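You operate a simulated robot arm through the tools that you are given. There is no shell and no other tool.

Carry out the task below with a simulated two-armed robot. There is one attempt and no reset: what you move stays moved.

Task
Wipe the glue off the yellow press bed with the green felt block.
Fine: bed in again, block back in its place; the yellow block stays. What is to be rubbed or washed off counts as gone when no trace of it is left.
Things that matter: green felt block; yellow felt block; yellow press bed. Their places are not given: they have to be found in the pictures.

It is judged by the outcome, as a careful person would: the job done as asked, and still so three seconds after it is handed in. It fails if anything else is knocked over, pushed out of place, dropped, spilled or broken.

Robot
Two 7-joint arms with fingered hands on one trunk that stands fixed in place. Base frame: the origin is at the foot of the trunk, x ahead of it, y to its left, z up. Readings come in m, rad, newtons and seconds.
The left shoulder is at [0.027, 0.173, 1.237], the right one opposite. With the tool pointing down near the work surface each hand reaches from about 0.1 to 0.66 m from the base axis, measured 20 degrees to its own side. Payload 3.5 kg a hand.
The tool frame of a hand sits at the grasp point between the pads (the TCP): z along the fingers, y along the line on which they close. The tips reach 0.025 m beyond it. The gripper opens to 0.088 m; its body begins 0.029 m behind the TCP. The gripper is a hand of 3 fingers: y runs from the thumb to the fingers, the wrist lies at [-0.013, -0.097, -0.162] in the tool frame.
Orientation is that of the tool frame in the base frame, as a unit quaternion [w, x, y, z]. With the fingers straight down and the wrist toward the robot, the tool's x, y and z point along [0, 1, 0], [1, 0, 0] and [0, 0, -1] of the base frame.

Tools
- The arms move only by the tool move_arm. It takes "left_increments", "right_increments" or both (then of equal length, played together; a hand with none holds still); each is a list of rows, each a list of 2 entries, a list of its own where there are three numbers: the shift along the base's x, y, z in units of 150 mm (1.0 is 150 mm), then the turn, a rotation vector about the base's x, y, z in units of 90 degrees (1.0 is 90 degrees). In form: [[[x, y, z], [wx, wy, wz]], ...]. A call has 1 to 20 rows; each row is the pose to reach, as a shift and turn from the pose commanded when the call began. A call with a number of a shift or a turn outside -1 to 1 is refused whole. A row lasts 0.2 s, in which the tool goes at most 0.05 m and 0.15 rad; a call with a longer step from one row to the next is refused whole. A pose out of reach is approached as far as the arm can. The call stops where the force on the tool passes 50 N (or 10 N more than at its start, if that is more) or the arm is blocked; 0.2 s more then pass. In this call time passes only in rows, and 0.2 s behind the last. It gives the time, the measured TCP pose, the force on the tool (base axes), the opening and the grip force at its end, in the units of the frame above (readings bear some noise), with the torque about the TCP (base axes, N m) and any sound that the robot's microphone picked up.
- Cameras (640 x 400 px; columns grow to the right, rows downward): "scene" is now at [0.0943, -0.0253, 1.4515]; the picture's right is [-0.22, -0.98, 0.01], its down [-0.74, 0.16, -0.65] and it looks along [0.64, -0.15, -0.76] (base axes); focal length 308 px, centre (320, 200). "left" rides on the left gripper at [-0.058, -0.085, -0.099] in its tool frame; the picture's right is [-0.67, -0.35, 0.66], its down [0.69, -0.63, 0.37] and it looks along [0.29, 0.69, 0.66] (tool axes); focal length 261 px, centre (320, 200). "right" rides on the right gripper at [0.058, -0.085, -0.099] in its tool frame; the picture's right is [-0.67, 0.35, -0.66], its down [-0.69, -0.63, 0.37] and it looks along [-0.29, 0.69, 0.66] (tool axes); focal length 261 px, centre (320, 200).
- grab_frame(camera): a new picture of that camera. It takes no simulated time.
- lift_body(by): moves the trunk up (or, below 0, down) by that many m; the arms and the scene camera ride with it, the base frame stays. It gives what a move gives, with no picture.
- set_fingers(index, middle, thumb_bend, thumb_turn, hand): sets how far each is bent, from 0 (flat) to 1 (curled in); at 0.3 the hand is open as for a grip, at 0.7 the pads meet at the TCP. One left out holds its place. A second passes; each finger stops where it meets its share of the squeeze, and holds until it gets a number again. It is the only way to open and close the hand. It gives what a move gives, with no picture; readings hold the bend of each and the force on the fingers (four entries, about 0 where the hand has none), thumb and palm. thumb_turn goes from beside the hand (0) to across from the fingers (1), as for a grip.
- aim_head(pan, tilt): turns the head with the scene camera to pan (to the left, within 1.501 rad either way) and tilt (down, from -0.506 to 1.204), counted from straight ahead of the robot (the tilt from the chest, where the trunk bows). It gives what a move gives.
- pixel_to_xyz(camera, pixels): for up to 12 pixels [column, row] of the newest picture of that camera ("zoom" is the newest enlarged one), the place [x, y, z] in the base frame of the surface seen there, good to about 0.002 m, but the place of the scene camera against the robot may be out by one fixed shift of up to 0.012 m in any direction. It takes no simulated time.
- zoom(camera, box): a new picture of the part [left, top, right, bottom] of that camera's present view, enlarged. It takes no simulated time.
- hand_in(): hands the job in; it is judged then, once.

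Unless the task says otherwise, let go and move clear before handing in.

The tools are called by a JSON object that holds its "fn" and its "kwargs". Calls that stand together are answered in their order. move_arm: Moves the arms, as the interface text tells. Its arguments: {"type":"object","properties":{"left_increments":{"type":"array","items":{"type":"array"}},"right_increments":{"type":"array","items":{"type":"array"}}},"required":[]} The other tools are called the same way: lift_body (by) moves the trunk up or down; set_fingers (index, middle, thumb_bend, thumb_turn, hand) moves the fingers one by one; aim_head (pan, tilt) turns the head that bears the scene camera; grab_frame (camera) takes a picture; pixel_to_xyz (camera, pixels) gives the place of the surface under pixels of a picture; zoom (camera, box) takes an enlarged picture of a part of a camera's view; hand_in () hands the job in.

At the start:

```text
time_s: 0.0
left_ee_pos: [0.5585, 0.0237, 1.0596]
left_orientation: [0.0, 0.707, 0.707, 0.001]
left_wrist_force: [-0.4, 0.3, 1.0]
left_wrist_torque: [0.05, 0.04, 0.0]
left_finger_gap: 0.0878
left_grip_force: 0.1
left_shape: jaw
left_bend: [0.3, 0.3, 0.3, 0.98]
left_finger forces: [0.0, 0.0, 0.0, 0.0, 0.0, 0.0]
right_ee_pos: [0.3231, -0.3112, 0.9655]
right_orientation: [0.0, 0.707, 0.707, 0.0]
right_wrist_force: [0.7, -0.6, -0.4]
right_wrist_torque: [0.01, 0.0, -0.02]
right_finger_gap: 0.0876
right_grip_force: 0.0
right_shape: jaw
right_bend: [0.3, 0.3, 0.3, 0.98]
right_finger forces: [0.1, 0.0, 0.0, 0.0, 0.0, 0.0]
trunk travel left (down, up): [-0.313, 0.141]
head pan, tilt (commanded): [-0.22, 0.805]
```

scene: 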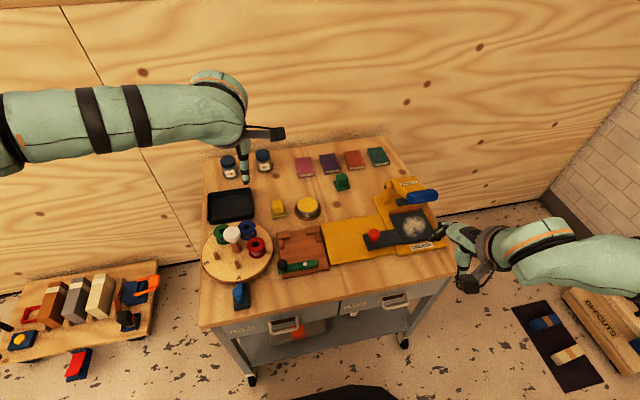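
right: 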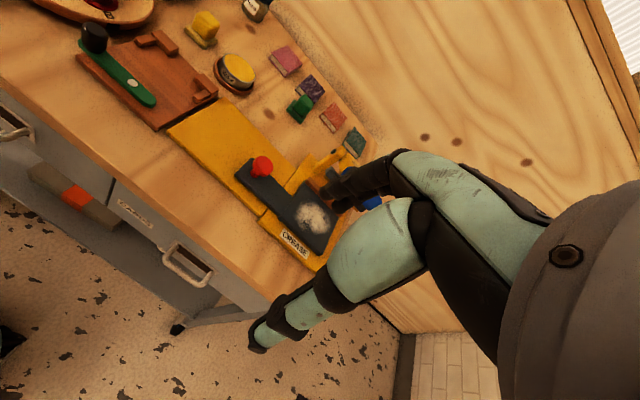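
left: 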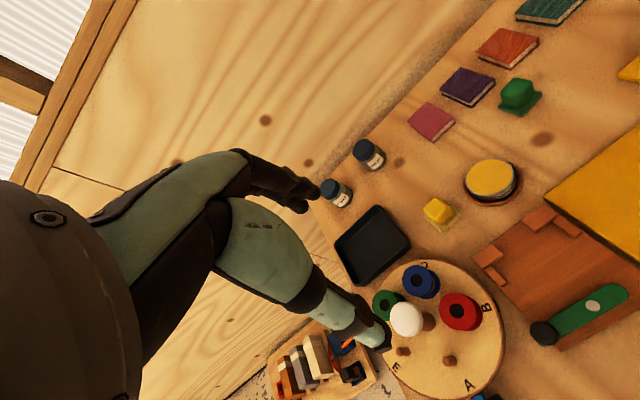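

The scene picture shows a yellow press with a bed (dark plate with a pale smear around pixel (412,225)), a green felt block near (342,181) and a yellow felt block near (278,208). I will enlarge these parts to look closer.

{"fn": "zoom", "kwargs": {"camera": "scene", "box": [310, 160, 470, 270]}}

{"fn": "zoom", "kwargs": {"camera": "scene", "box": [200, 130, 400, 255]}}

{"fn": "zoom", "kwargs": {"camera": "right", "box": [160, 80, 400, 280]}}

```text
3.64 times, centred on (390, 215) of scene
```

zoom: 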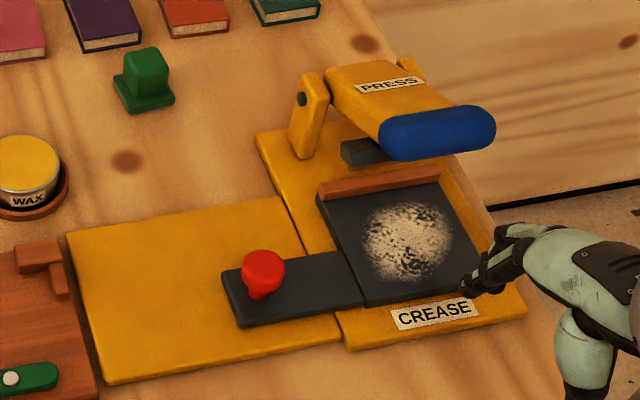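

```text
3.20 times, centred on (300, 192) of scene
```

zoom: 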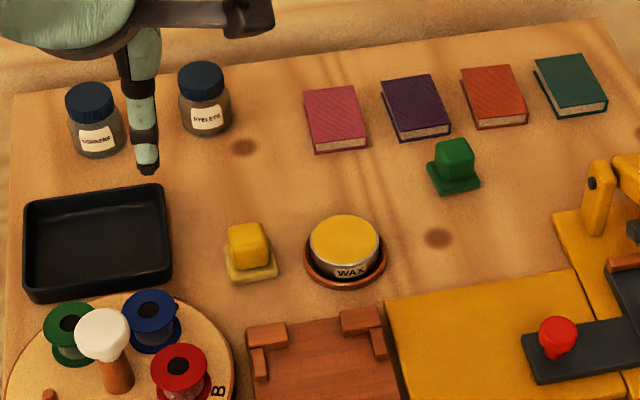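

```text
2.00 times, centred on (280, 180) of right
```

zoom: 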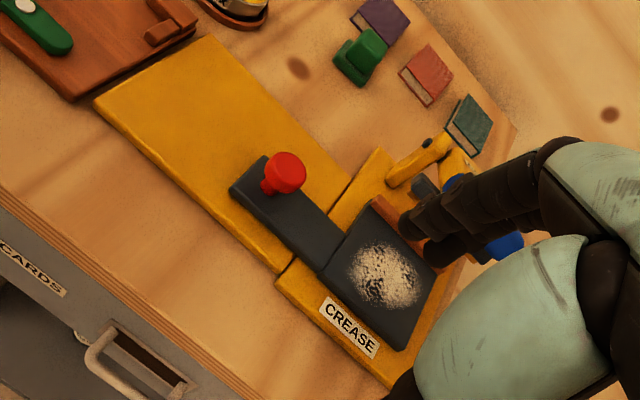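

The dark slide plate with the red knob (zoom px (262,268)) carries the pale glue (zoom px (408,240)) under the press arm with the blue handle. I will measure the places of these things.

{"fn": "zoom", "kwargs": {"camera": "scene", "box": [310, 160, 470, 270]}}

{"fn": "pixel_to_xyz", "kwargs": {"camera": "zoom", "pixels": [[262, 262], [225, 275], [240, 322], [362, 300], [318, 200], [440, 182], [495, 270], [368, 305], [408, 240], [370, 215], [450, 235], [400, 280]]}}

{"fn": "pixel_to_xyz", "kwargs": {"camera": "zoom", "pixels": [[70, 235], [100, 380], [290, 198], [340, 340], [350, 345], [525, 308], [258, 135], [437, 135], [390, 85], [310, 85], [330, 185], [365, 150]]}}

{"fn": "pixel_to_xyz", "kwargs": {"camera": "zoom", "pixels": [[147, 60], [147, 85], [118, 85], [172, 95], [130, 110], [150, 50], [165, 75], [130, 75], [175, 100], [115, 80], [140, 108], [400, 150]]}}

```text
3.64 times, centred on (390, 215) of scene
```

zoom: 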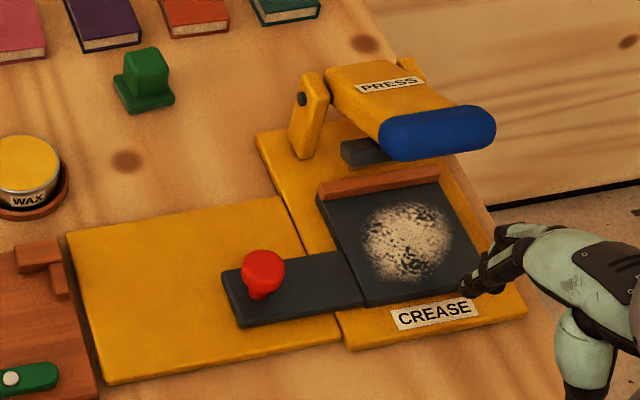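

```text
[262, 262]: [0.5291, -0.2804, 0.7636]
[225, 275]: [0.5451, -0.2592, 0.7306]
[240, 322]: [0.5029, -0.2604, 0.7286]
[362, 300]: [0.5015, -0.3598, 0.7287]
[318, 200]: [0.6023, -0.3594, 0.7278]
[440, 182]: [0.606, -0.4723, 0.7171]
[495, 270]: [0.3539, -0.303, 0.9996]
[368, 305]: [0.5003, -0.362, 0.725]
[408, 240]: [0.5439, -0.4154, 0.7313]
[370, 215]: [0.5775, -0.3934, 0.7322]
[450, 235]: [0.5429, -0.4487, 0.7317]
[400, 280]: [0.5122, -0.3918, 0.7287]
```

```text
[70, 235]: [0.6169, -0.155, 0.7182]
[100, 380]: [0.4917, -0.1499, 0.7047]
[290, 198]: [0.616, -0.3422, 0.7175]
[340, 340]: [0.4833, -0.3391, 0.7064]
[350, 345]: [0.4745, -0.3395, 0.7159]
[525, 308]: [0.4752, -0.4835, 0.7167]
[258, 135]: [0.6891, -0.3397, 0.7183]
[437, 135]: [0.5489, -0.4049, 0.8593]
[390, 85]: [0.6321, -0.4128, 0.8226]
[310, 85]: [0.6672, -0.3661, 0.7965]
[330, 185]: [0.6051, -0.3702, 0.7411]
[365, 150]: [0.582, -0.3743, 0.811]
```

```text
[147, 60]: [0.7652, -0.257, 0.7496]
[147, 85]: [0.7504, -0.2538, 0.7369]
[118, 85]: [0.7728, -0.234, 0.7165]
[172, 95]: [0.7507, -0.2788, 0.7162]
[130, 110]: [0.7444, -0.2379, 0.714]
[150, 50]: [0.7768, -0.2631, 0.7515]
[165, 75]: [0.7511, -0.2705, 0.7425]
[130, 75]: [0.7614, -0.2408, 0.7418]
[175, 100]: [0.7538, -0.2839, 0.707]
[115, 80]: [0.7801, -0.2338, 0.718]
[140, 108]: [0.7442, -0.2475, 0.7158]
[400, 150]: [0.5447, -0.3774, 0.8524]
```

The bed plate lies at about x 0.50–0.60, y −0.36–−0.475, z 0.73 with the press arm at z 0.81–0.86 above it, so it must be slid out along +y by the red knob. The scene camera may be shifted, so I check the same features in the right-hand camera (knob at zoom px (285,172), glue (385,277)).

{"fn": "zoom", "kwargs": {"camera": "right", "box": [160, 80, 400, 280]}}

{"fn": "pixel_to_xyz", "kwargs": {"camera": "zoom", "pixels": [[285, 168], [283, 185], [231, 187], [266, 156], [320, 270], [373, 196], [398, 348], [385, 277], [350, 270], [425, 290], [280, 280], [352, 185]]}}

{"fn": "pixel_to_xyz", "kwargs": {"camera": "zoom", "pixels": [[96, 100], [210, 38], [277, 272], [390, 385], [380, 150], [370, 40], [358, 60], [335, 68], [360, 85], [345, 45], [385, 62], [300, 70]]}}

{"fn": "grab_frame", "kwargs": {"camera": "right"}}

```text
2.00 times, centred on (280, 180) of right
```

zoom: 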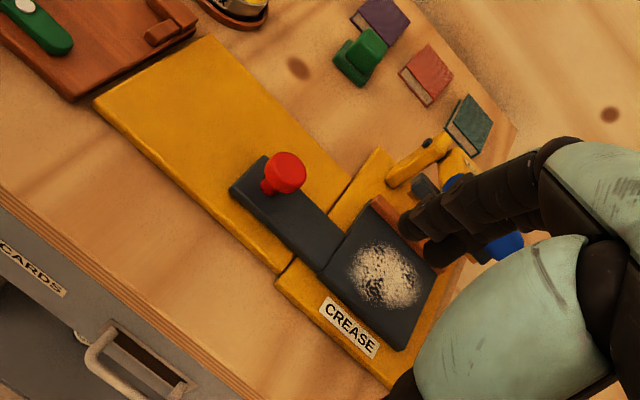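

```text
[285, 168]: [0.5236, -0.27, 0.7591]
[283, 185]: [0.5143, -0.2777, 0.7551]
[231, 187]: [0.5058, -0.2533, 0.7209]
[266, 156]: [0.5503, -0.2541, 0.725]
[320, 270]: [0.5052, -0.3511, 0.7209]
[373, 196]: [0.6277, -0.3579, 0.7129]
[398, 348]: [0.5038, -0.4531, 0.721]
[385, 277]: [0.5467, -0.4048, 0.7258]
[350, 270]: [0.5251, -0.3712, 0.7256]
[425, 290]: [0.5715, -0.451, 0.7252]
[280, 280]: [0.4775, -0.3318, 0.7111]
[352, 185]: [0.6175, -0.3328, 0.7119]
```

```text
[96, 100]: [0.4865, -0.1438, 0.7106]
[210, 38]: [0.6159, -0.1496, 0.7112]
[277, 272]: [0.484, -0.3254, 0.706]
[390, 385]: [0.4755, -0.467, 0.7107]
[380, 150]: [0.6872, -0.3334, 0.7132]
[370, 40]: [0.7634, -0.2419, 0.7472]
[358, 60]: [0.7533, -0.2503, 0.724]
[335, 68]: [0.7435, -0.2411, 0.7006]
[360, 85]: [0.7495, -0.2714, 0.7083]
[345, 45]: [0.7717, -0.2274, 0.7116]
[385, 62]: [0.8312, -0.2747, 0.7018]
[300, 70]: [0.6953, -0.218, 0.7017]
```

```text
taken
```

right: 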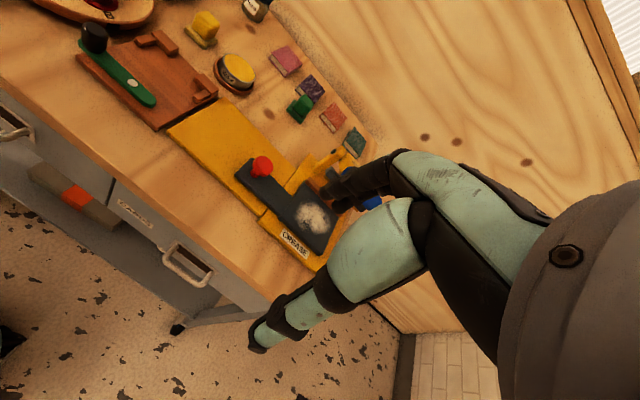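

The right-hand camera puts the table at z 0.701, the bed top at 0.725, the knob at (0.525, −0.273, top 0.759), so the scene camera reads about (0, −0.007, +0.006) off. Before moving I check what lies in the way of the slide: the wooden jig at scene px (300,250) and the press itself.

{"fn": "zoom", "kwargs": {"camera": "scene", "box": [260, 210, 388, 290]}}

{"fn": "pixel_to_xyz", "kwargs": {"camera": "zoom", "pixels": [[100, 250], [200, 200], [260, 150], [310, 110], [320, 180], [330, 270], [300, 285], [160, 290], [140, 285], [100, 300], [250, 310], [340, 130]]}}

{"fn": "zoom", "kwargs": {"camera": "scene", "box": [370, 165, 466, 225]}}

{"fn": "zoom", "kwargs": {"camera": "left", "box": [400, 40, 640, 240]}}

```text
5.00 times, centred on (324, 250) of scene
```

zoom: 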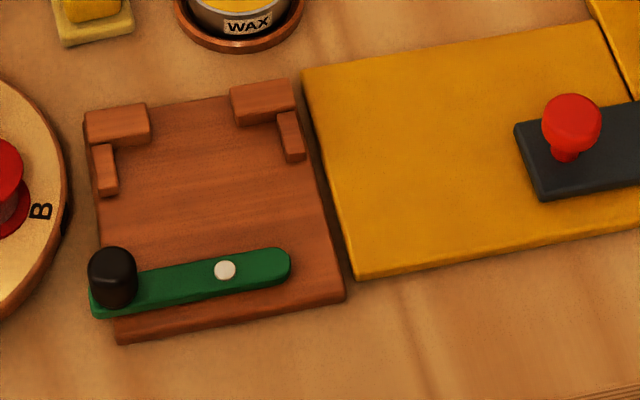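

```text
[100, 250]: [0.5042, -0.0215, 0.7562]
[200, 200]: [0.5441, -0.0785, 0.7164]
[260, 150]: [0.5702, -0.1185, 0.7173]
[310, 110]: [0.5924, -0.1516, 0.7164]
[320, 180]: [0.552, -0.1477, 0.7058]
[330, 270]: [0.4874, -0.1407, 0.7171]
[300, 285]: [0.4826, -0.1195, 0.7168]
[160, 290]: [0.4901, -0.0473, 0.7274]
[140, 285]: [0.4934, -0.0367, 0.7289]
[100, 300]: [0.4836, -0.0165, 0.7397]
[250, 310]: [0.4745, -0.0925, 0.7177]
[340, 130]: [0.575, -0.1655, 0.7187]
```

```text
6.67 times, centred on (418, 195) of scene
```

zoom: 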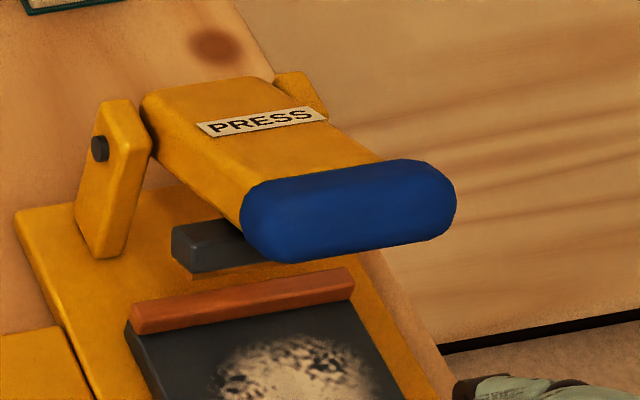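

```text
2.00 times, centred on (520, 140) of left
```

zoom: 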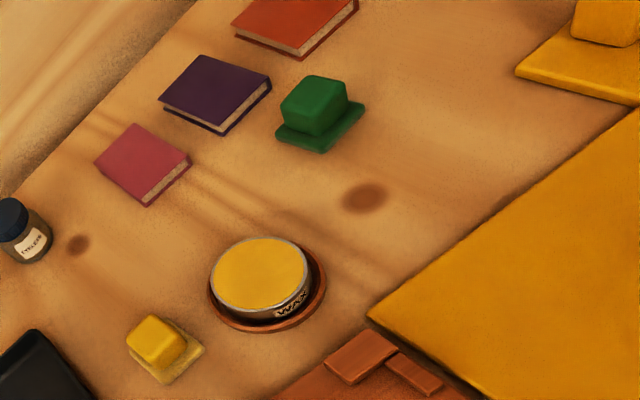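

The jig top is level with the board (z≈0.711), but its green lever (zoom px (285,262)) stands above it near the slide's path, so I must limit the slide travel. I check the lever's end and the handle's extent precisely.

{"fn": "zoom", "kwargs": {"camera": "scene", "box": [260, 210, 388, 290]}}

{"fn": "pixel_to_xyz", "kwargs": {"camera": "zoom", "pixels": [[284, 252], [288, 262], [280, 275], [265, 252], [270, 262], [225, 262], [516, 128], [536, 195], [630, 182], [636, 105], [572, 115], [565, 150]]}}

{"fn": "zoom", "kwargs": {"camera": "scene", "box": [370, 165, 466, 225]}}

{"fn": "pixel_to_xyz", "kwargs": {"camera": "zoom", "pixels": [[245, 215], [265, 250], [350, 215], [440, 200], [430, 235], [185, 235], [220, 260], [110, 120], [95, 240], [200, 180], [380, 155], [350, 280]]}}

```text
5.00 times, centred on (324, 250) of scene
```

zoom: 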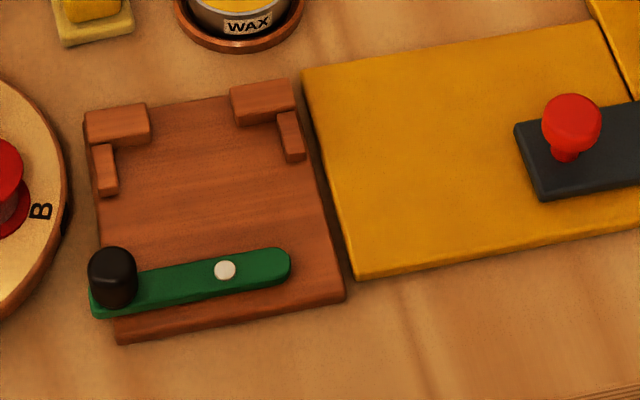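

```text
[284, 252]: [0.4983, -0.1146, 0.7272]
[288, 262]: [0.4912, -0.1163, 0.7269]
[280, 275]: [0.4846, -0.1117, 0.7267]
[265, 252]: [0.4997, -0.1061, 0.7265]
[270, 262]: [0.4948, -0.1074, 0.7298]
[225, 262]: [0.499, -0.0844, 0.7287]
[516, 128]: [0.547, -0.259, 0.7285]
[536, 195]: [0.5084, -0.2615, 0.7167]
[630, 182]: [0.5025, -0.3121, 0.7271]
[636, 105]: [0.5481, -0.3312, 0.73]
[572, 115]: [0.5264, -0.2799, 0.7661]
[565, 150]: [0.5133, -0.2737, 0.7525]
```

```text
6.67 times, centred on (418, 195) of scene
```

zoom: 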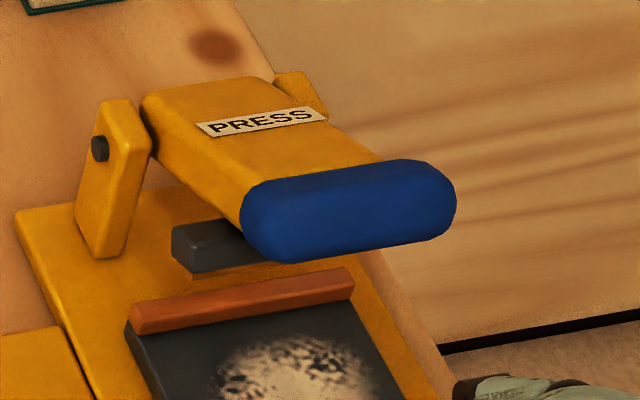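

```text
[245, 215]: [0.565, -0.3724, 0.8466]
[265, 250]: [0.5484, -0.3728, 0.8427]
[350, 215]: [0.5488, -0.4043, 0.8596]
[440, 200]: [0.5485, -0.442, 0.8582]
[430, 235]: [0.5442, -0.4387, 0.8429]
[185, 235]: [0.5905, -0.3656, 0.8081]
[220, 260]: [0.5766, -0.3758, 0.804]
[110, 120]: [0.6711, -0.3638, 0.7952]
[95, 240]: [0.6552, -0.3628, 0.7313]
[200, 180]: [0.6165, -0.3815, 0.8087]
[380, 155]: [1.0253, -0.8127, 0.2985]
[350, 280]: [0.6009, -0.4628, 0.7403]
```

The lever's right end is at y≈−0.11 (corrected), so a slide of up to about 0.13 m keeps the tongue clear of it, and the handle begins at y≈−0.365, z≥0.835. I move the right hand over the knob in a first safe step.

{"fn": "move_arm", "kwargs": {"right_increments": [[[0.25, 0.06, -0.05], [0, 0, 0]], [[0.5, 0.12, -0.1], [0, 0, 0]], [[0.75, 0.18, -0.2], [0, 0, 0]], [[0.98, 0.24, -0.3], [0, 0, 0]]]}}

{"fn": "grab_frame", "kwargs": {"camera": "right"}}

{"fn": "grab_frame", "kwargs": {"camera": "scene"}}

```text
time_s: 1.0
left_ee_pos: [0.5616, 0.0229, 1.0603]
left_orientation: [-0.001, 0.707, 0.707, -0.001]
left_wrist_force: [-0.3, 0.8, -0.5]
left_wrist_torque: [0.01, -0.03, -0.04]
left_finger_gap: 0.0873
left_grip_force: 0.1
left_shape: jaw
left_bend: [0.3, 0.3, 0.3, 0.98]
left_finger forces: [0.0, 0.0, 0.1, 0.0, 0.0, 0.0]
right_ee_pos: [0.47, -0.2741, 0.9197]
right_orientation: [0.0, 0.707, 0.708, -0.001]
right_wrist_force: [-0.3, 0.4, 0.2]
right_wrist_torque: [0.01, 0.0, -0.01]
right_finger_gap: 0.0875
right_grip_force: 0.1
right_shape: jaw
right_bend: [0.3, 0.3, 0.3, 0.98]
right_finger forces: [0.1, 0.0, 0.0, 0.1, 0.1, 0.0]
trunk travel left (down, up): [-0.313, 0.141]
head pan, tilt (commanded): [-0.22, 0.805]
```

```text
taken
```

right: 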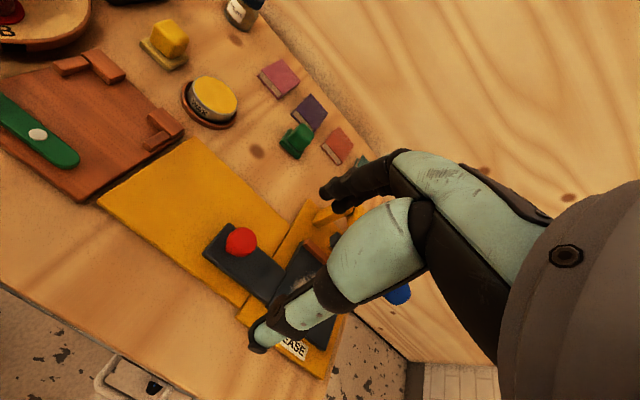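

```text
taken
```

scene: 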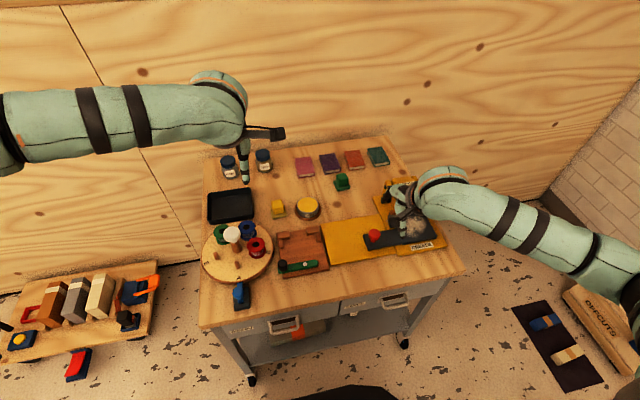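

The hand is at (0.470, −0.274, 0.920); the right picture shows the knob at px (241,240) below-left of the fingers. I measure it again at this shorter range.

{"fn": "zoom", "kwargs": {"camera": "right", "box": [180, 190, 300, 310]}}

{"fn": "pixel_to_xyz", "kwargs": {"camera": "right", "pixels": [[241, 235], [241, 242], [235, 248], [228, 242], [255, 242], [242, 228], [203, 253], [226, 223], [266, 302], [250, 265], [260, 250], [300, 260]]}}

```text
3.33 times, centred on (240, 250) of right
```

zoom: 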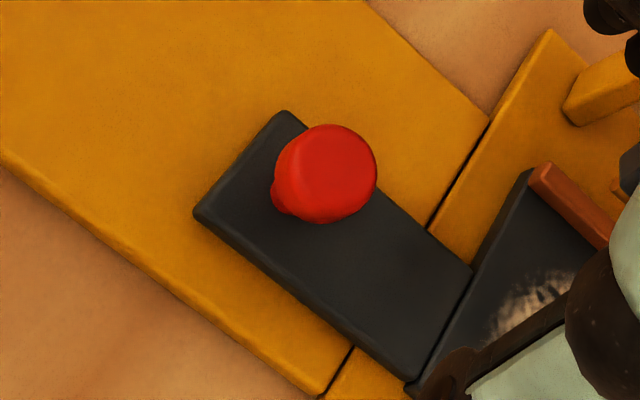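

```text
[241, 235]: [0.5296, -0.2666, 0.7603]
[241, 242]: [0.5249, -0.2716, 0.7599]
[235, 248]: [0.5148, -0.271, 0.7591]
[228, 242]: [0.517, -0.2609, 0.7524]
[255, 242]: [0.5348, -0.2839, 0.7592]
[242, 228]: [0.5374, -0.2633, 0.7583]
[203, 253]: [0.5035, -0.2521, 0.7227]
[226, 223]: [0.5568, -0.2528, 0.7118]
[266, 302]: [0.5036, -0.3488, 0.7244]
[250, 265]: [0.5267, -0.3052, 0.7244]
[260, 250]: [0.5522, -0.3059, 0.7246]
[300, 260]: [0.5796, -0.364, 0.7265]
```

The knob's centre is at about (0.526, −0.272), top 0.760, radius 0.014. I move to just above it with tips at about z 0.775.

{"fn": "move_arm", "kwargs": {"right_increments": [[[0.2, 0.0, -0.1], [0, 0, 0]], [[0.373, 0.01, -0.3], [0, 0, 0]], [[0.373, 0.01, -0.55], [0, 0, 0]], [[0.373, 0.01, -0.8], [0, 0, 0]]]}}

{"fn": "grab_frame", "kwargs": {"camera": "right"}}

{"fn": "zoom", "kwargs": {"camera": "scene", "box": [310, 160, 470, 270]}}

```text
time_s: 2.0
left_ee_pos: [0.5584, 0.0228, 1.0587]
left_orientation: [0.001, 0.707, 0.707, 0.0]
left_wrist_force: [-1.0, -1.1, 0.2]
left_wrist_torque: [-0.01, -0.02, 0.03]
left_finger_gap: 0.0875
left_grip_force: 0.0
left_shape: jaw
left_bend: [0.3, 0.3, 0.3, 0.98]
left_finger forces: [0.1, 0.0, 0.0, 0.0, 0.0, 0.0]
right_ee_pos: [0.5274, -0.2728, 0.8017]
right_orientation: [0.0, 0.707, 0.707, -0.001]
right_wrist_force: [0.2, -0.9, 0.1]
right_wrist_torque: [-0.01, 0.0, -0.02]
right_finger_gap: 0.0877
right_grip_force: 0.1
right_shape: jaw
right_bend: [0.3, 0.3, 0.3, 0.98]
right_finger forces: [0.0, 0.0, 0.0, 0.0, 0.0, 0.0]
trunk travel left (down, up): [-0.313, 0.141]
head pan, tilt (commanded): [-0.22, 0.805]
```

```text
taken
```

right: 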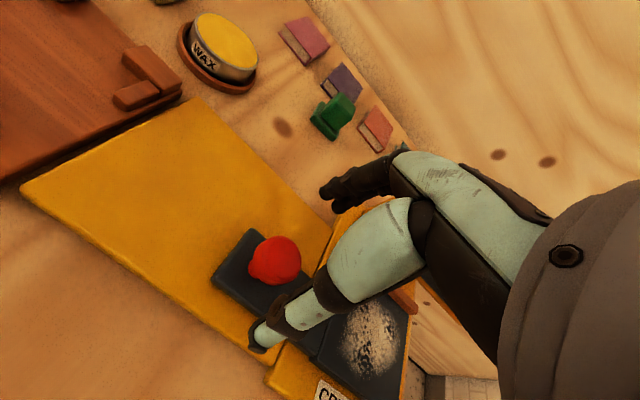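

```text
3.64 times, centred on (390, 215) of scene
```

zoom: 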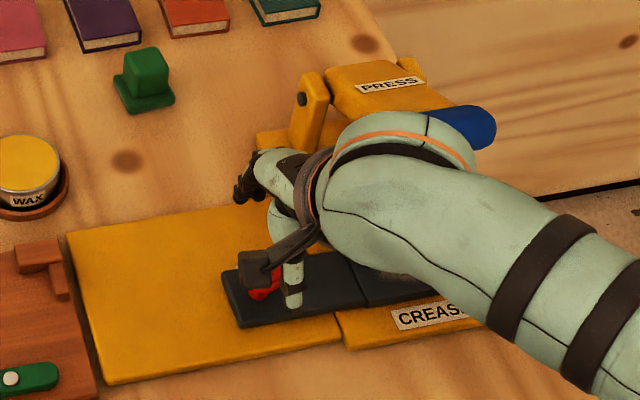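

The hand is centred above the knob (knob at right px (275,262) lies between thumb and fingers). I descend to about z 0.756 and close.

{"fn": "move_arm", "kwargs": {"right_increments": [[[0, 0, -0.15], [0, 0, 0]], [[0, 0, -0.3], [0, 0, 0]]]}}

{"fn": "grab_frame", "kwargs": {"camera": "right"}}

```text
time_s: 2.6
left_ee_pos: [0.5606, 0.0228, 1.06]
left_orientation: [0.0, 0.707, 0.707, 0.0]
left_wrist_force: [0.3, 0.4, 0.1]
left_wrist_torque: [-0.03, 0.0, -0.03]
left_finger_gap: 0.0879
left_grip_force: 0.0
left_shape: jaw
left_bend: [0.3, 0.3, 0.3, 0.98]
left_finger forces: [0.1, 0.1, 0.0, 0.1, 0.0, 0.0]
right_ee_pos: [0.5271, -0.2732, 0.7557]
right_orientation: [0.001, 0.707, 0.708, -0.001]
right_wrist_force: [0.3, 0.8, 0.0]
right_wrist_torque: [0.02, 0.04, 0.0]
right_finger_gap: 0.0875
right_grip_force: 0.0
right_shape: jaw
right_bend: [0.3, 0.3, 0.3, 0.98]
right_finger forces: [0.0, 0.0, 0.0, 0.1, 0.0, 0.0]
trunk travel left (down, up): [-0.313, 0.141]
head pan, tilt (commanded): [-0.22, 0.805]
```

```text
taken
```

right: 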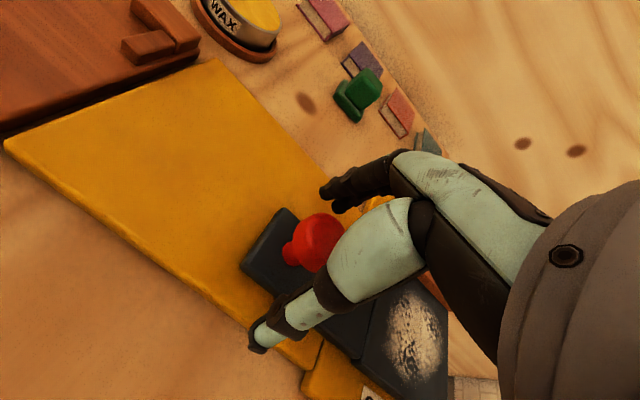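

The fingers straddle the knob (px (318,240)) with no contact force. I close on it.

{"fn": "set_fingers", "kwargs": {"hand": "right", "index": 0.7, "middle": 0.7, "thumb_bend": 0.7}}

{"fn": "grab_frame", "kwargs": {"camera": "right"}}

{"fn": "zoom", "kwargs": {"camera": "scene", "box": [310, 160, 470, 270]}}

```text
time_s: 3.6
left_ee_pos: [0.5595, 0.0227, 1.0592]
left_orientation: [0.0, 0.707, 0.707, 0.0]
left_wrist_force: [1.0, -0.3, 0.1]
left_wrist_torque: [0.0, 0.0, 0.0]
left_finger_gap: 0.0875
left_grip_force: 0.1
left_shape: jaw
left_bend: [0.3, 0.3, 0.3, 0.98]
left_finger forces: [0.0, 0.0, 0.0, 0.1, 0.0, 0.1]
right_ee_pos: [0.5271, -0.2734, 0.756]
right_orientation: [0.001, 0.706, 0.708, 0.0]
right_wrist_force: [2.5, 0.0, -1.7]
right_wrist_torque: [0.0, -0.06, 0.03]
right_finger_gap: 0.0153
right_grip_force: 7.8
right_shape: fingers
right_bend: [0.61, 0.68, 0.63, 0.97]
right_finger forces: [7.1, 1.7, 0.0, 0.0, 6.6, 0.1]
trunk travel left (down, up): [-0.313, 0.141]
head pan, tilt (commanded): [-0.22, 0.805]
```

```text
taken
```

right: 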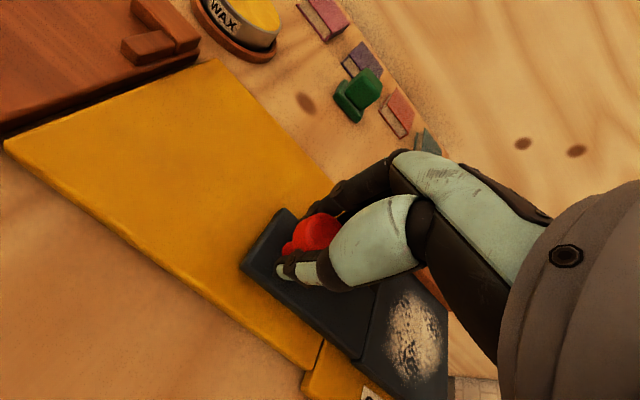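

```text
3.64 times, centred on (390, 215) of scene
```

zoom: 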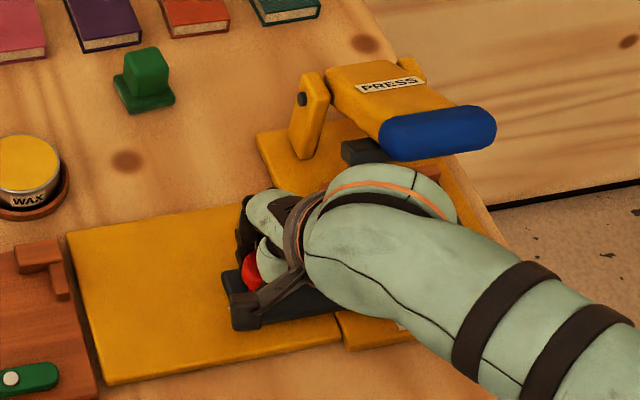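

The knob is held (thumb 6.6 N, index 7.1 N). I pull gently along +y, first by 0.03 m.

{"fn": "move_arm", "kwargs": {"right_increments": [[[0, 0.1, 0], [0, 0, 0]], [[0, 0.2, 0], [0, 0, 0]]]}}

{"fn": "zoom", "kwargs": {"camera": "scene", "box": [310, 160, 470, 270]}}

{"fn": "grab_frame", "kwargs": {"camera": "right"}}

```text
time_s: 4.2
left_ee_pos: [0.5598, 0.0237, 1.0599]
left_orientation: [0.0, 0.707, 0.707, 0.0]
left_wrist_force: [-0.5, 0.5, 0.0]
left_wrist_torque: [0.01, 0.0, 0.01]
left_finger_gap: 0.0877
left_grip_force: 0.1
left_shape: jaw
left_bend: [0.3, 0.3, 0.3, 0.98]
left_finger forces: [0.1, 0.0, 0.0, 0.1, 0.0, 0.0]
right_ee_pos: [0.5268, -0.2433, 0.7567]
right_orientation: [0.001, 0.707, 0.707, -0.001]
right_wrist_force: [3.7, -2.3, -3.4]
right_wrist_torque: [-0.01, -0.03, -0.03]
right_finger_gap: 0.0157
right_grip_force: 7.8
right_shape: fingers
right_bend: [0.61, 0.68, 0.64, 0.98]
right_finger forces: [6.6, 2.7, 0.0, 0.0, 6.1, 0.0]
trunk travel left (down, up): [-0.313, 0.141]
head pan, tilt (commanded): [-0.22, 0.805]
```

```text
3.64 times, centred on (390, 215) of scene
```

zoom: 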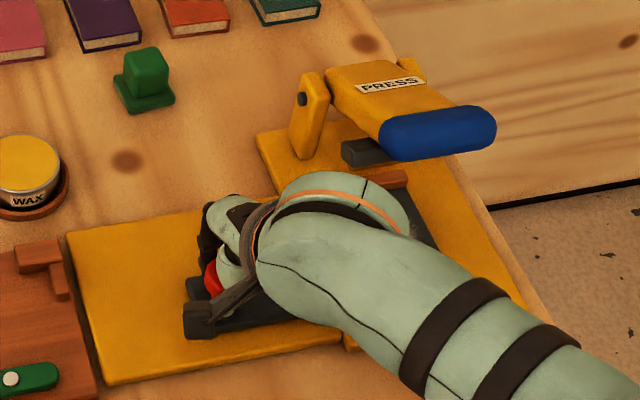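

```text
taken
```

right: 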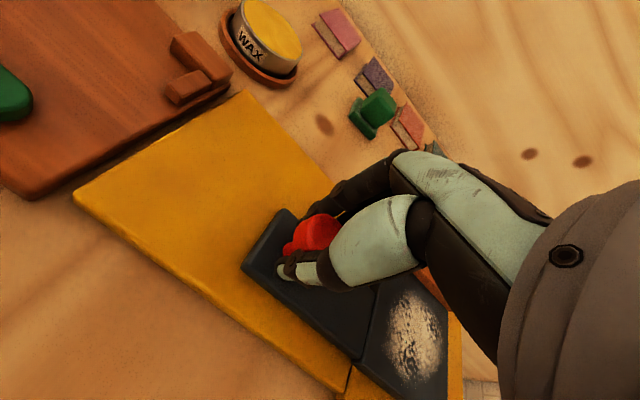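

The bed follows the hand (y force only −2.3 N). I keep pulling another 0.05 m in small steps and watch the force.

{"fn": "move_arm", "kwargs": {"right_increments": [[[0, 0.08, 0], [0, 0, 0]], [[0, 0.16, 0], [0, 0, 0]], [[0, 0.24, 0], [0, 0, 0]], [[0, 0.33, 0], [0, 0, 0]]]}}

{"fn": "zoom", "kwargs": {"camera": "scene", "box": [290, 160, 450, 270]}}

{"fn": "grab_frame", "kwargs": {"camera": "right"}}

```text
time_s: 5.2
left_ee_pos: [0.5603, 0.0245, 1.0602]
left_orientation: [0.0, 0.707, 0.707, 0.0]
left_wrist_force: [-0.1, 0.2, 0.1]
left_wrist_torque: [-0.02, 0.01, 0.03]
left_finger_gap: 0.0877
left_grip_force: 0.0
left_shape: jaw
left_bend: [0.3, 0.3, 0.3, 0.98]
left_finger forces: [0.1, 0.1, 0.0, 0.0, 0.0, 0.0]
right_ee_pos: [0.5274, -0.1942, 0.7548]
right_orientation: [0.0, 0.707, 0.707, 0.0]
right_wrist_force: [5.9, -2.2, 2.5]
right_wrist_torque: [-0.07, -0.1, 0.01]
right_finger_gap: 0.0147
right_grip_force: 8.2
right_shape: fingers
right_bend: [0.61, 0.68, 0.64, 0.98]
right_finger forces: [7.7, 3.3, 0.0, 0.0, 5.2, 0.0]
trunk travel left (down, up): [-0.313, 0.141]
head pan, tilt (commanded): [-0.22, 0.805]
```

```text
3.64 times, centred on (370, 215) of scene
```

zoom: 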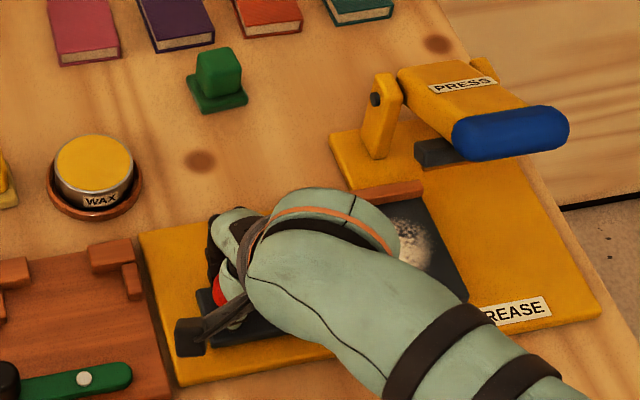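

```text
taken
```

right: 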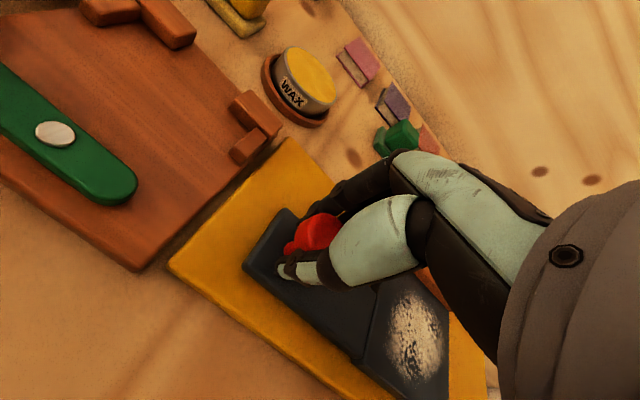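

The bed is out 0.08 m and still moves easily, with about 0.03 m of board left before the jig at right px (190,230). I pull 0.04 m more, in small steps.

{"fn": "move_arm", "kwargs": {"right_increments": [[[0, 0.07, 0], [0, 0, 0]], [[0, 0.14, 0], [0, 0, 0]], [[0, 0.2, 0], [0, 0, 0]], [[0, 0.26, 0], [0, 0, 0]]]}}

{"fn": "zoom", "kwargs": {"camera": "scene", "box": [290, 160, 450, 270]}}

{"fn": "grab_frame", "kwargs": {"camera": "right"}}

```text
time_s: 6.2
left_ee_pos: [0.5591, 0.0222, 1.0608]
left_orientation: [0.0, 0.707, 0.707, 0.0]
left_wrist_force: [-0.9, 0.0, 0.3]
left_wrist_torque: [0.0, -0.01, 0.01]
left_finger_gap: 0.0875
left_grip_force: 0.0
left_shape: jaw
left_bend: [0.3, 0.3, 0.3, 0.98]
left_finger forces: [0.0, 0.1, 0.0, 0.0, 0.0, 0.1]
right_ee_pos: [0.5268, -0.1574, 0.7553]
right_orientation: [0.0, 0.707, 0.707, -0.002]
right_wrist_force: [6.6, -8.4, 2.5]
right_wrist_torque: [-0.21, -0.16, -0.05]
right_finger_gap: 0.0149
right_grip_force: 8.9
right_shape: fingers
right_bend: [0.61, 0.67, 0.65, 0.98]
right_finger forces: [6.6, 6.2, 0.0, 0.0, 4.7, 0.0]
trunk travel left (down, up): [-0.313, 0.141]
head pan, tilt (commanded): [-0.22, 0.805]
```

```text
3.64 times, centred on (370, 215) of scene
```

zoom: 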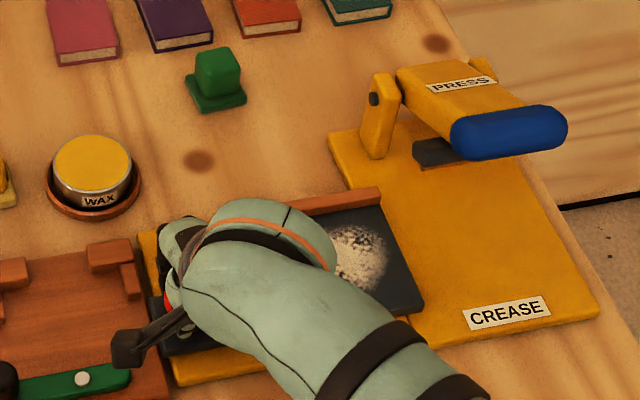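

```text
taken
```

right: 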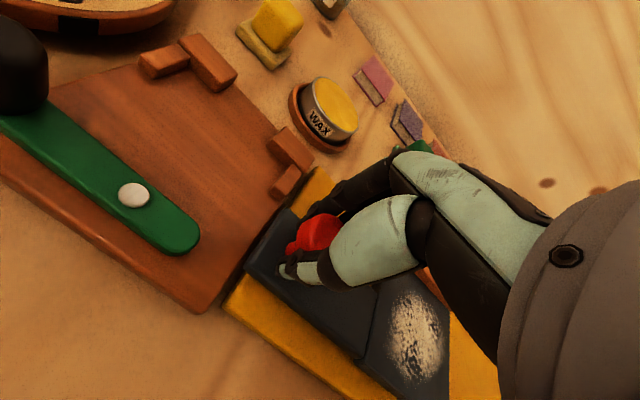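

The bed is out 0.115 m and the y force rose to −8.4 N, so it has met its stop, with the tongue end at the board's end. I release the knob.

{"fn": "set_fingers", "kwargs": {"hand": "right", "index": 0.3, "middle": 0.3, "thumb_bend": 0.3}}

{"fn": "move_arm", "kwargs": {"right_increments": [[[0, 0, 0.2], [0, 0, 0]], [[0, 0, 0.4], [0, 0, 0]], [[0, 0, 0.65], [0, 0, 0]], [[0, 0, 0.9], [0, 0, 0]]]}}

{"fn": "grab_frame", "kwargs": {"camera": "right"}}

{"fn": "zoom", "kwargs": {"camera": "scene", "box": [290, 160, 450, 270]}}

```text
time_s: 7.2
left_ee_pos: [0.5587, 0.0234, 1.0607]
left_orientation: [0.0, 0.706, 0.708, 0.0]
left_wrist_force: [0.4, 0.4, 0.2]
left_wrist_torque: [0.02, 0.01, 0.01]
left_finger_gap: 0.0877
left_grip_force: 0.1
left_shape: jaw
left_bend: [0.3, 0.3, 0.3, 0.98]
left_finger forces: [0.0, 0.0, 0.1, 0.0, 0.0, 0.0]
right_ee_pos: [0.5276, -0.1548, 0.756]
right_orientation: [0.001, 0.707, 0.708, 0.0]
right_wrist_force: [0.5, -0.4, -0.4]
right_wrist_torque: [-0.03, 0.03, 0.0]
right_finger_gap: 0.0843
right_grip_force: 0.2
right_shape: fingers
right_bend: [0.3, 0.3, 0.3, 0.98]
right_finger forces: [0.0, 0.0, 0.1, 0.0, 0.1, 0.0]
trunk travel left (down, up): [-0.313, 0.141]
head pan, tilt (commanded): [-0.22, 0.805]
```

```text
time_s: 8.2
left_ee_pos: [0.5602, 0.0247, 1.061]
left_orientation: [-0.001, 0.707, 0.707, 0.0]
left_wrist_force: [-0.9, 1.0, -0.1]
left_wrist_torque: [0.04, 0.01, -0.01]
left_finger_gap: 0.0877
left_grip_force: 0.0
left_shape: jaw
left_bend: [0.3, 0.3, 0.3, 0.98]
left_finger forces: [0.1, 0.0, 0.1, 0.0, 0.0, 0.1]
right_ee_pos: [0.5276, -0.1538, 0.89]
right_orientation: [0.001, 0.708, 0.707, -0.001]
right_wrist_force: [0.3, 0.4, 0.0]
right_wrist_torque: [0.01, 0.02, -0.01]
right_finger_gap: 0.0848
right_grip_force: 0.0
right_shape: fingers
right_bend: [0.3, 0.3, 0.3, 0.98]
right_finger forces: [0.0, 0.0, 0.0, 0.1, 0.0, 0.0]
trunk travel left (down, up): [-0.313, 0.141]
head pan, tilt (commanded): [-0.22, 0.805]
```

```text
taken
```

right: 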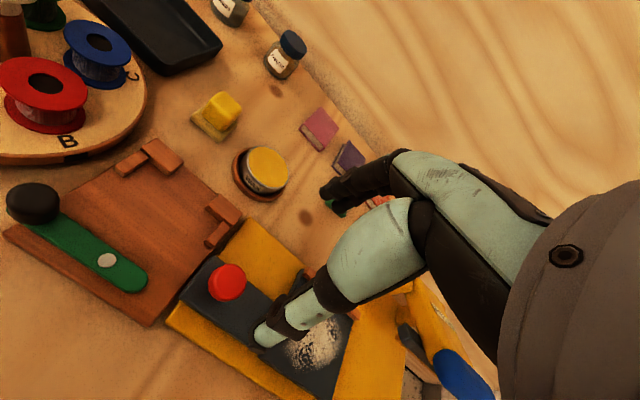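

```text
3.64 times, centred on (370, 215) of scene
```

zoom: 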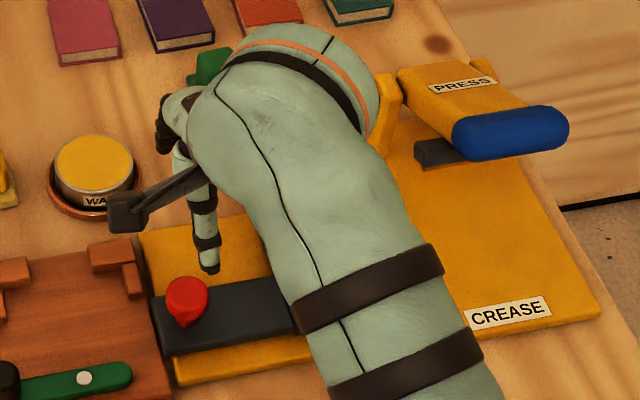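

The bed stays out with the knob at zoom px (187,295). Next I look closely at the green felt block; I first raise the right hand and shift it out of the line of sight.

{"fn": "move_arm", "kwargs": {"right_increments": [[[-0.2, 0, 0.2], [0, 0, 0]], [[-0.4, -0.1, 0.4], [0, 0, 0]], [[-0.6, -0.2, 0.6], [0, 0, 0]]]}}

{"fn": "zoom", "kwargs": {"camera": "scene", "box": [310, 155, 374, 195]}}

{"fn": "zoom", "kwargs": {"camera": "scene", "box": [290, 160, 450, 270]}}

{"fn": "grab_frame", "kwargs": {"camera": "right"}}

```text
time_s: 9.2
left_ee_pos: [0.5595, 0.0235, 1.0608]
left_orientation: [0.0, 0.707, 0.707, 0.0]
left_wrist_force: [0.4, 0.0, 0.8]
left_wrist_torque: [0.01, 0.01, 0.02]
left_finger_gap: 0.0877
left_grip_force: 0.0
left_shape: jaw
left_bend: [0.3, 0.3, 0.3, 0.98]
left_finger forces: [0.0, 0.0, 0.0, 0.0, 0.0, 0.0]
right_ee_pos: [0.4358, -0.2408, 0.9812]
right_orientation: [0.053, 0.718, 0.692, -0.05]
right_wrist_force: [-0.9, -0.6, 0.7]
right_wrist_torque: [0.0, 0.0, -0.02]
right_finger_gap: 0.0845
right_grip_force: 0.0
right_shape: fingers
right_bend: [0.3, 0.3, 0.3, 0.98]
right_finger forces: [0.0, 0.0, 0.0, 0.0, 0.0, 0.0]
trunk travel left (down, up): [-0.313, 0.141]
head pan, tilt (commanded): [-0.22, 0.805]
stopped in row 3 (right hand): the arm was blocked; the commanded pose is now the measured one
```

```text
10.00 times, centred on (342, 175) of scene
```

zoom: 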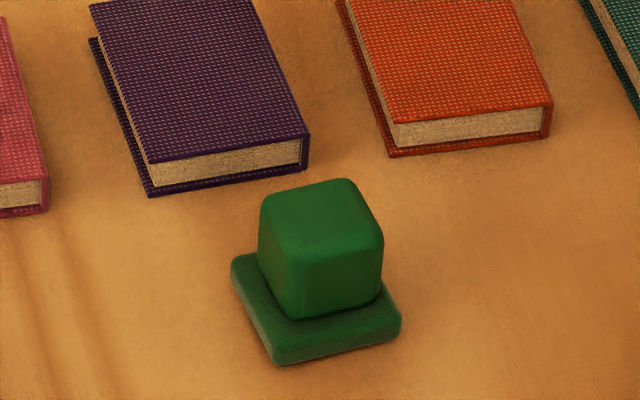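

```text
3.64 times, centred on (370, 215) of scene
```

zoom: 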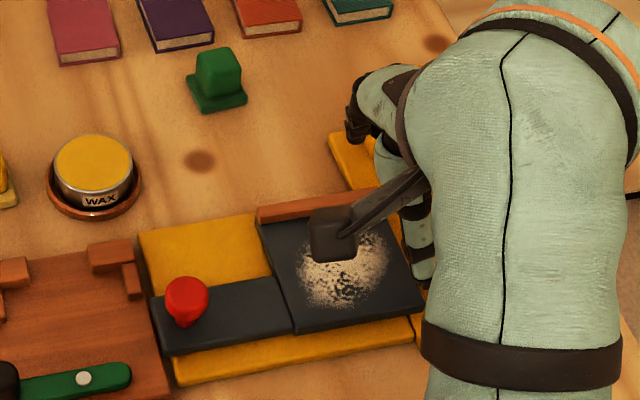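

```text
taken
```

right: 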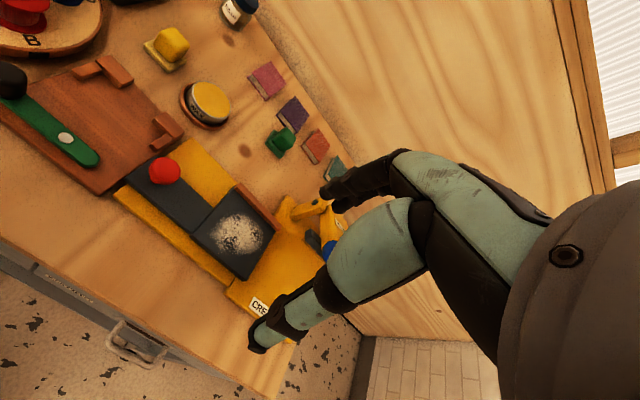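

The arm stopped short at (0.436, −0.241, 0.981), slightly turned, from its own joint limits (no contact force); nothing in the scene moved. The green block is now clear in both views, so I measure it.

{"fn": "zoom", "kwargs": {"camera": "scene", "box": [310, 155, 374, 195]}}

{"fn": "pixel_to_xyz", "kwargs": {"camera": "zoom", "pixels": [[265, 200], [345, 183], [380, 238], [300, 255], [320, 220], [235, 262], [275, 345], [398, 320], [262, 260], [302, 310], [380, 285], [340, 270]]}}

{"fn": "zoom", "kwargs": {"camera": "right", "box": [240, 110, 320, 170]}}

```text
10.00 times, centred on (342, 175) of scene
```

zoom: 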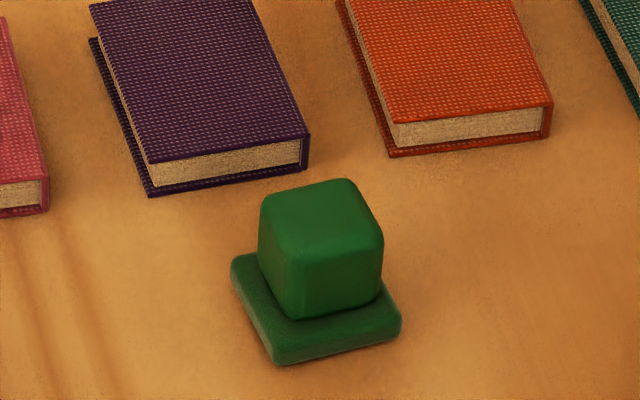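

```text
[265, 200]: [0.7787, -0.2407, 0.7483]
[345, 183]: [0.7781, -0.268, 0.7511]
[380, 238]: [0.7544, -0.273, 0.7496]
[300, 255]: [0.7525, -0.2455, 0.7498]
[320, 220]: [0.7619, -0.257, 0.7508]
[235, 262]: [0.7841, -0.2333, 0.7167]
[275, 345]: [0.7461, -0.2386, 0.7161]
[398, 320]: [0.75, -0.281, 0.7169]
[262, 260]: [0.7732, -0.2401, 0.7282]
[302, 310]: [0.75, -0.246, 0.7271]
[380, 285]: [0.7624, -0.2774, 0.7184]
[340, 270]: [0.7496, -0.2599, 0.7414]
```

```text
6.67 times, centred on (280, 140) of right
```

zoom: 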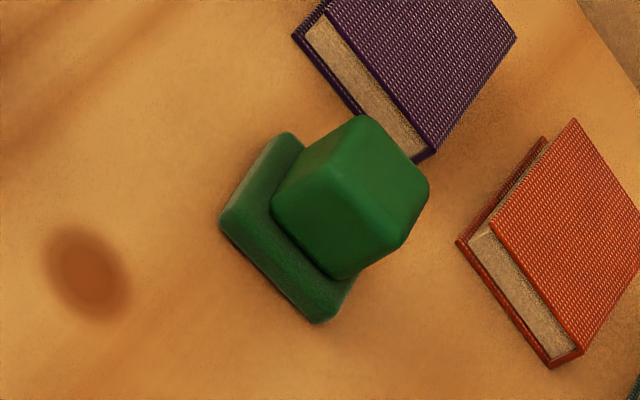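

The block's head is about 0.027 m across with its centre near (0.766, −0.250) and top at z 0.744 after correction. I check that with the right camera's own view, and where the bed and glue are now.

{"fn": "pixel_to_xyz", "kwargs": {"camera": "zoom", "pixels": [[358, 122], [425, 185], [362, 190], [345, 270], [280, 195], [400, 245], [228, 222], [285, 140], [320, 315], [250, 250], [330, 200], [450, 150]]}}

{"fn": "zoom", "kwargs": {"camera": "right", "box": [110, 130, 350, 330]}}

{"fn": "pixel_to_xyz", "kwargs": {"camera": "zoom", "pixels": [[110, 78], [40, 95], [160, 220], [255, 295], [330, 190], [260, 105], [215, 225], [300, 200], [260, 240], [260, 170], [255, 205], [230, 250]]}}

```text
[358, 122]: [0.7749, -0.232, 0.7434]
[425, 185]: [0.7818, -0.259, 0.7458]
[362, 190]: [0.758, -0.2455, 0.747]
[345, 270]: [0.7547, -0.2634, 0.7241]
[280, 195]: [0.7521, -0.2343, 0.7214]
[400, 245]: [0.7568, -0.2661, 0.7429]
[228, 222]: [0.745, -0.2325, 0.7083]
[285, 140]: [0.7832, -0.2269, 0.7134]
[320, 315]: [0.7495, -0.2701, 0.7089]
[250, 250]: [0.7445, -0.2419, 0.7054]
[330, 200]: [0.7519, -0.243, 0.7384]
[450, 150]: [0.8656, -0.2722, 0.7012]
```

```text
2.00 times, centred on (230, 230) of right
```

zoom: 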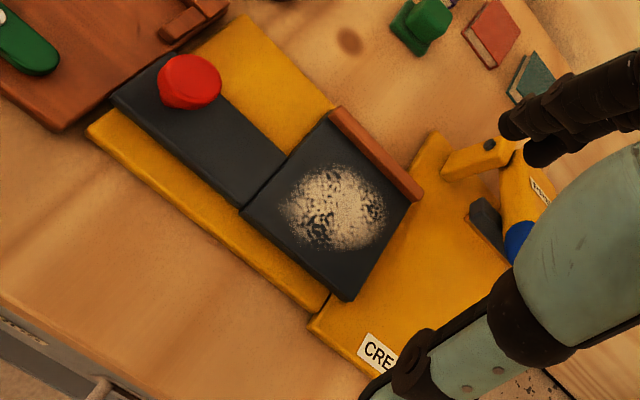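

```text
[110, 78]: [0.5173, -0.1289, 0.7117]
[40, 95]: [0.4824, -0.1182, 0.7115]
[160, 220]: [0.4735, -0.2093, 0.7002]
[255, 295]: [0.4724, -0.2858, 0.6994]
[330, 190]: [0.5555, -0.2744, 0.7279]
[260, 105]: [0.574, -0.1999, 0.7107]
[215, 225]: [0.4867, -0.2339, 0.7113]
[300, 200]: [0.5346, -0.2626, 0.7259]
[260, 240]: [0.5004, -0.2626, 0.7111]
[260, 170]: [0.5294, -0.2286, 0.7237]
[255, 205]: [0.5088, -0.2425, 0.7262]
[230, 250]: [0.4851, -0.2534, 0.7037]
```

The block head is about 0.027 m wide, centred at (0.766, −0.248) — some 0.80 m out, so I need to lower the trunk to reach it. First I bring both hands up so that nothing touches the table when the trunk goes down, and straighten the right hand again.

{"fn": "move_arm", "kwargs": {"left_increments": [[[-0.08, 0.08, 0.2], [0, 0, 0]], [[-0.16, 0.16, 0.4], [0, 0, 0]], [[-0.24, 0.24, 0.6], [0, 0, 0]], [[-0.32, 0.32, 0.8], [0, 0, 0]], [[-0.4, 0.38, 0.99], [0, 0, 0]]], "right_increments": [[[0.15, -0.01, 0.2], [0.02, 0, 0.005]], [[0.3, -0.02, 0.4], [0.04, 0, 0.01]], [[0.45, -0.03, 0.6], [0.06, 0, 0.015]], [[0.6, -0.04, 0.8], [0.08, 0, 0.02]], [[0.76, -0.06, 0.99], [0.093, 0.003, 0.023]]]}}

{"fn": "grab_frame", "kwargs": {"camera": "scene"}}

```text
time_s: 10.4
left_ee_pos: [0.4981, 0.0813, 1.2087]
left_orientation: [0.0, 0.706, 0.708, 0.0]
left_wrist_force: [-0.1, -0.1, 0.5]
left_wrist_torque: [-0.01, 0.03, 0.01]
left_finger_gap: 0.0878
left_grip_force: 0.2
left_shape: jaw
left_bend: [0.3, 0.3, 0.3, 0.98]
left_finger forces: [0.1, 0.1, 0.1, 0.0, 0.0, 0.0]
right_ee_pos: [0.5496, -0.2426, 1.1297]
right_orientation: [-0.003, 0.706, 0.708, -0.001]
right_wrist_force: [-0.5, 0.5, 0.9]
right_wrist_torque: [0.01, 0.01, 0.01]
right_finger_gap: 0.0845
right_grip_force: 0.0
right_shape: fingers
right_bend: [0.3, 0.3, 0.3, 0.98]
right_finger forces: [0.0, 0.0, 0.0, 0.0, 0.0, 0.0]
trunk travel left (down, up): [-0.313, 0.141]
head pan, tilt (commanded): [-0.22, 0.805]
```

```text
taken
```

scene: 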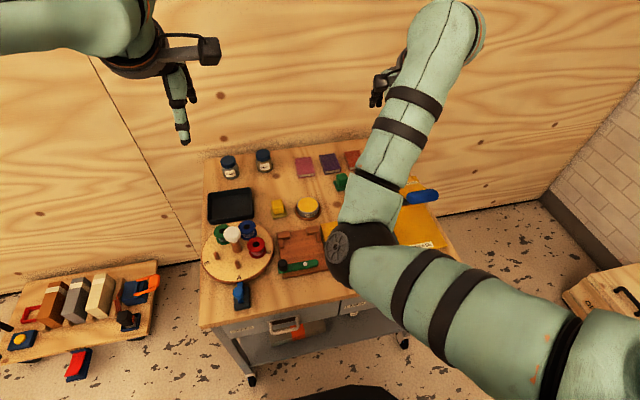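

Both hands are high now; the right elbow appears at scene px (350,255). Before lowering I check how high that elbow and forearm are.

{"fn": "pixel_to_xyz", "kwargs": {"camera": "scene", "pixels": [[340, 255], [355, 275], [370, 215], [380, 190], [430, 290], [500, 330], [325, 240], [400, 130], [360, 230]]}}

```text
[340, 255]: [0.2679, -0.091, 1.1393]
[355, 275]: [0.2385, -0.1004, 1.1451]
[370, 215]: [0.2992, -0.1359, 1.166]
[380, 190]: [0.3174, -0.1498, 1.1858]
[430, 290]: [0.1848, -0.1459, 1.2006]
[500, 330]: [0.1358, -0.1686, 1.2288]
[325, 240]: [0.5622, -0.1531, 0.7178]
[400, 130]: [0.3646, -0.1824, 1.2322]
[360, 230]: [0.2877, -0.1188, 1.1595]
```

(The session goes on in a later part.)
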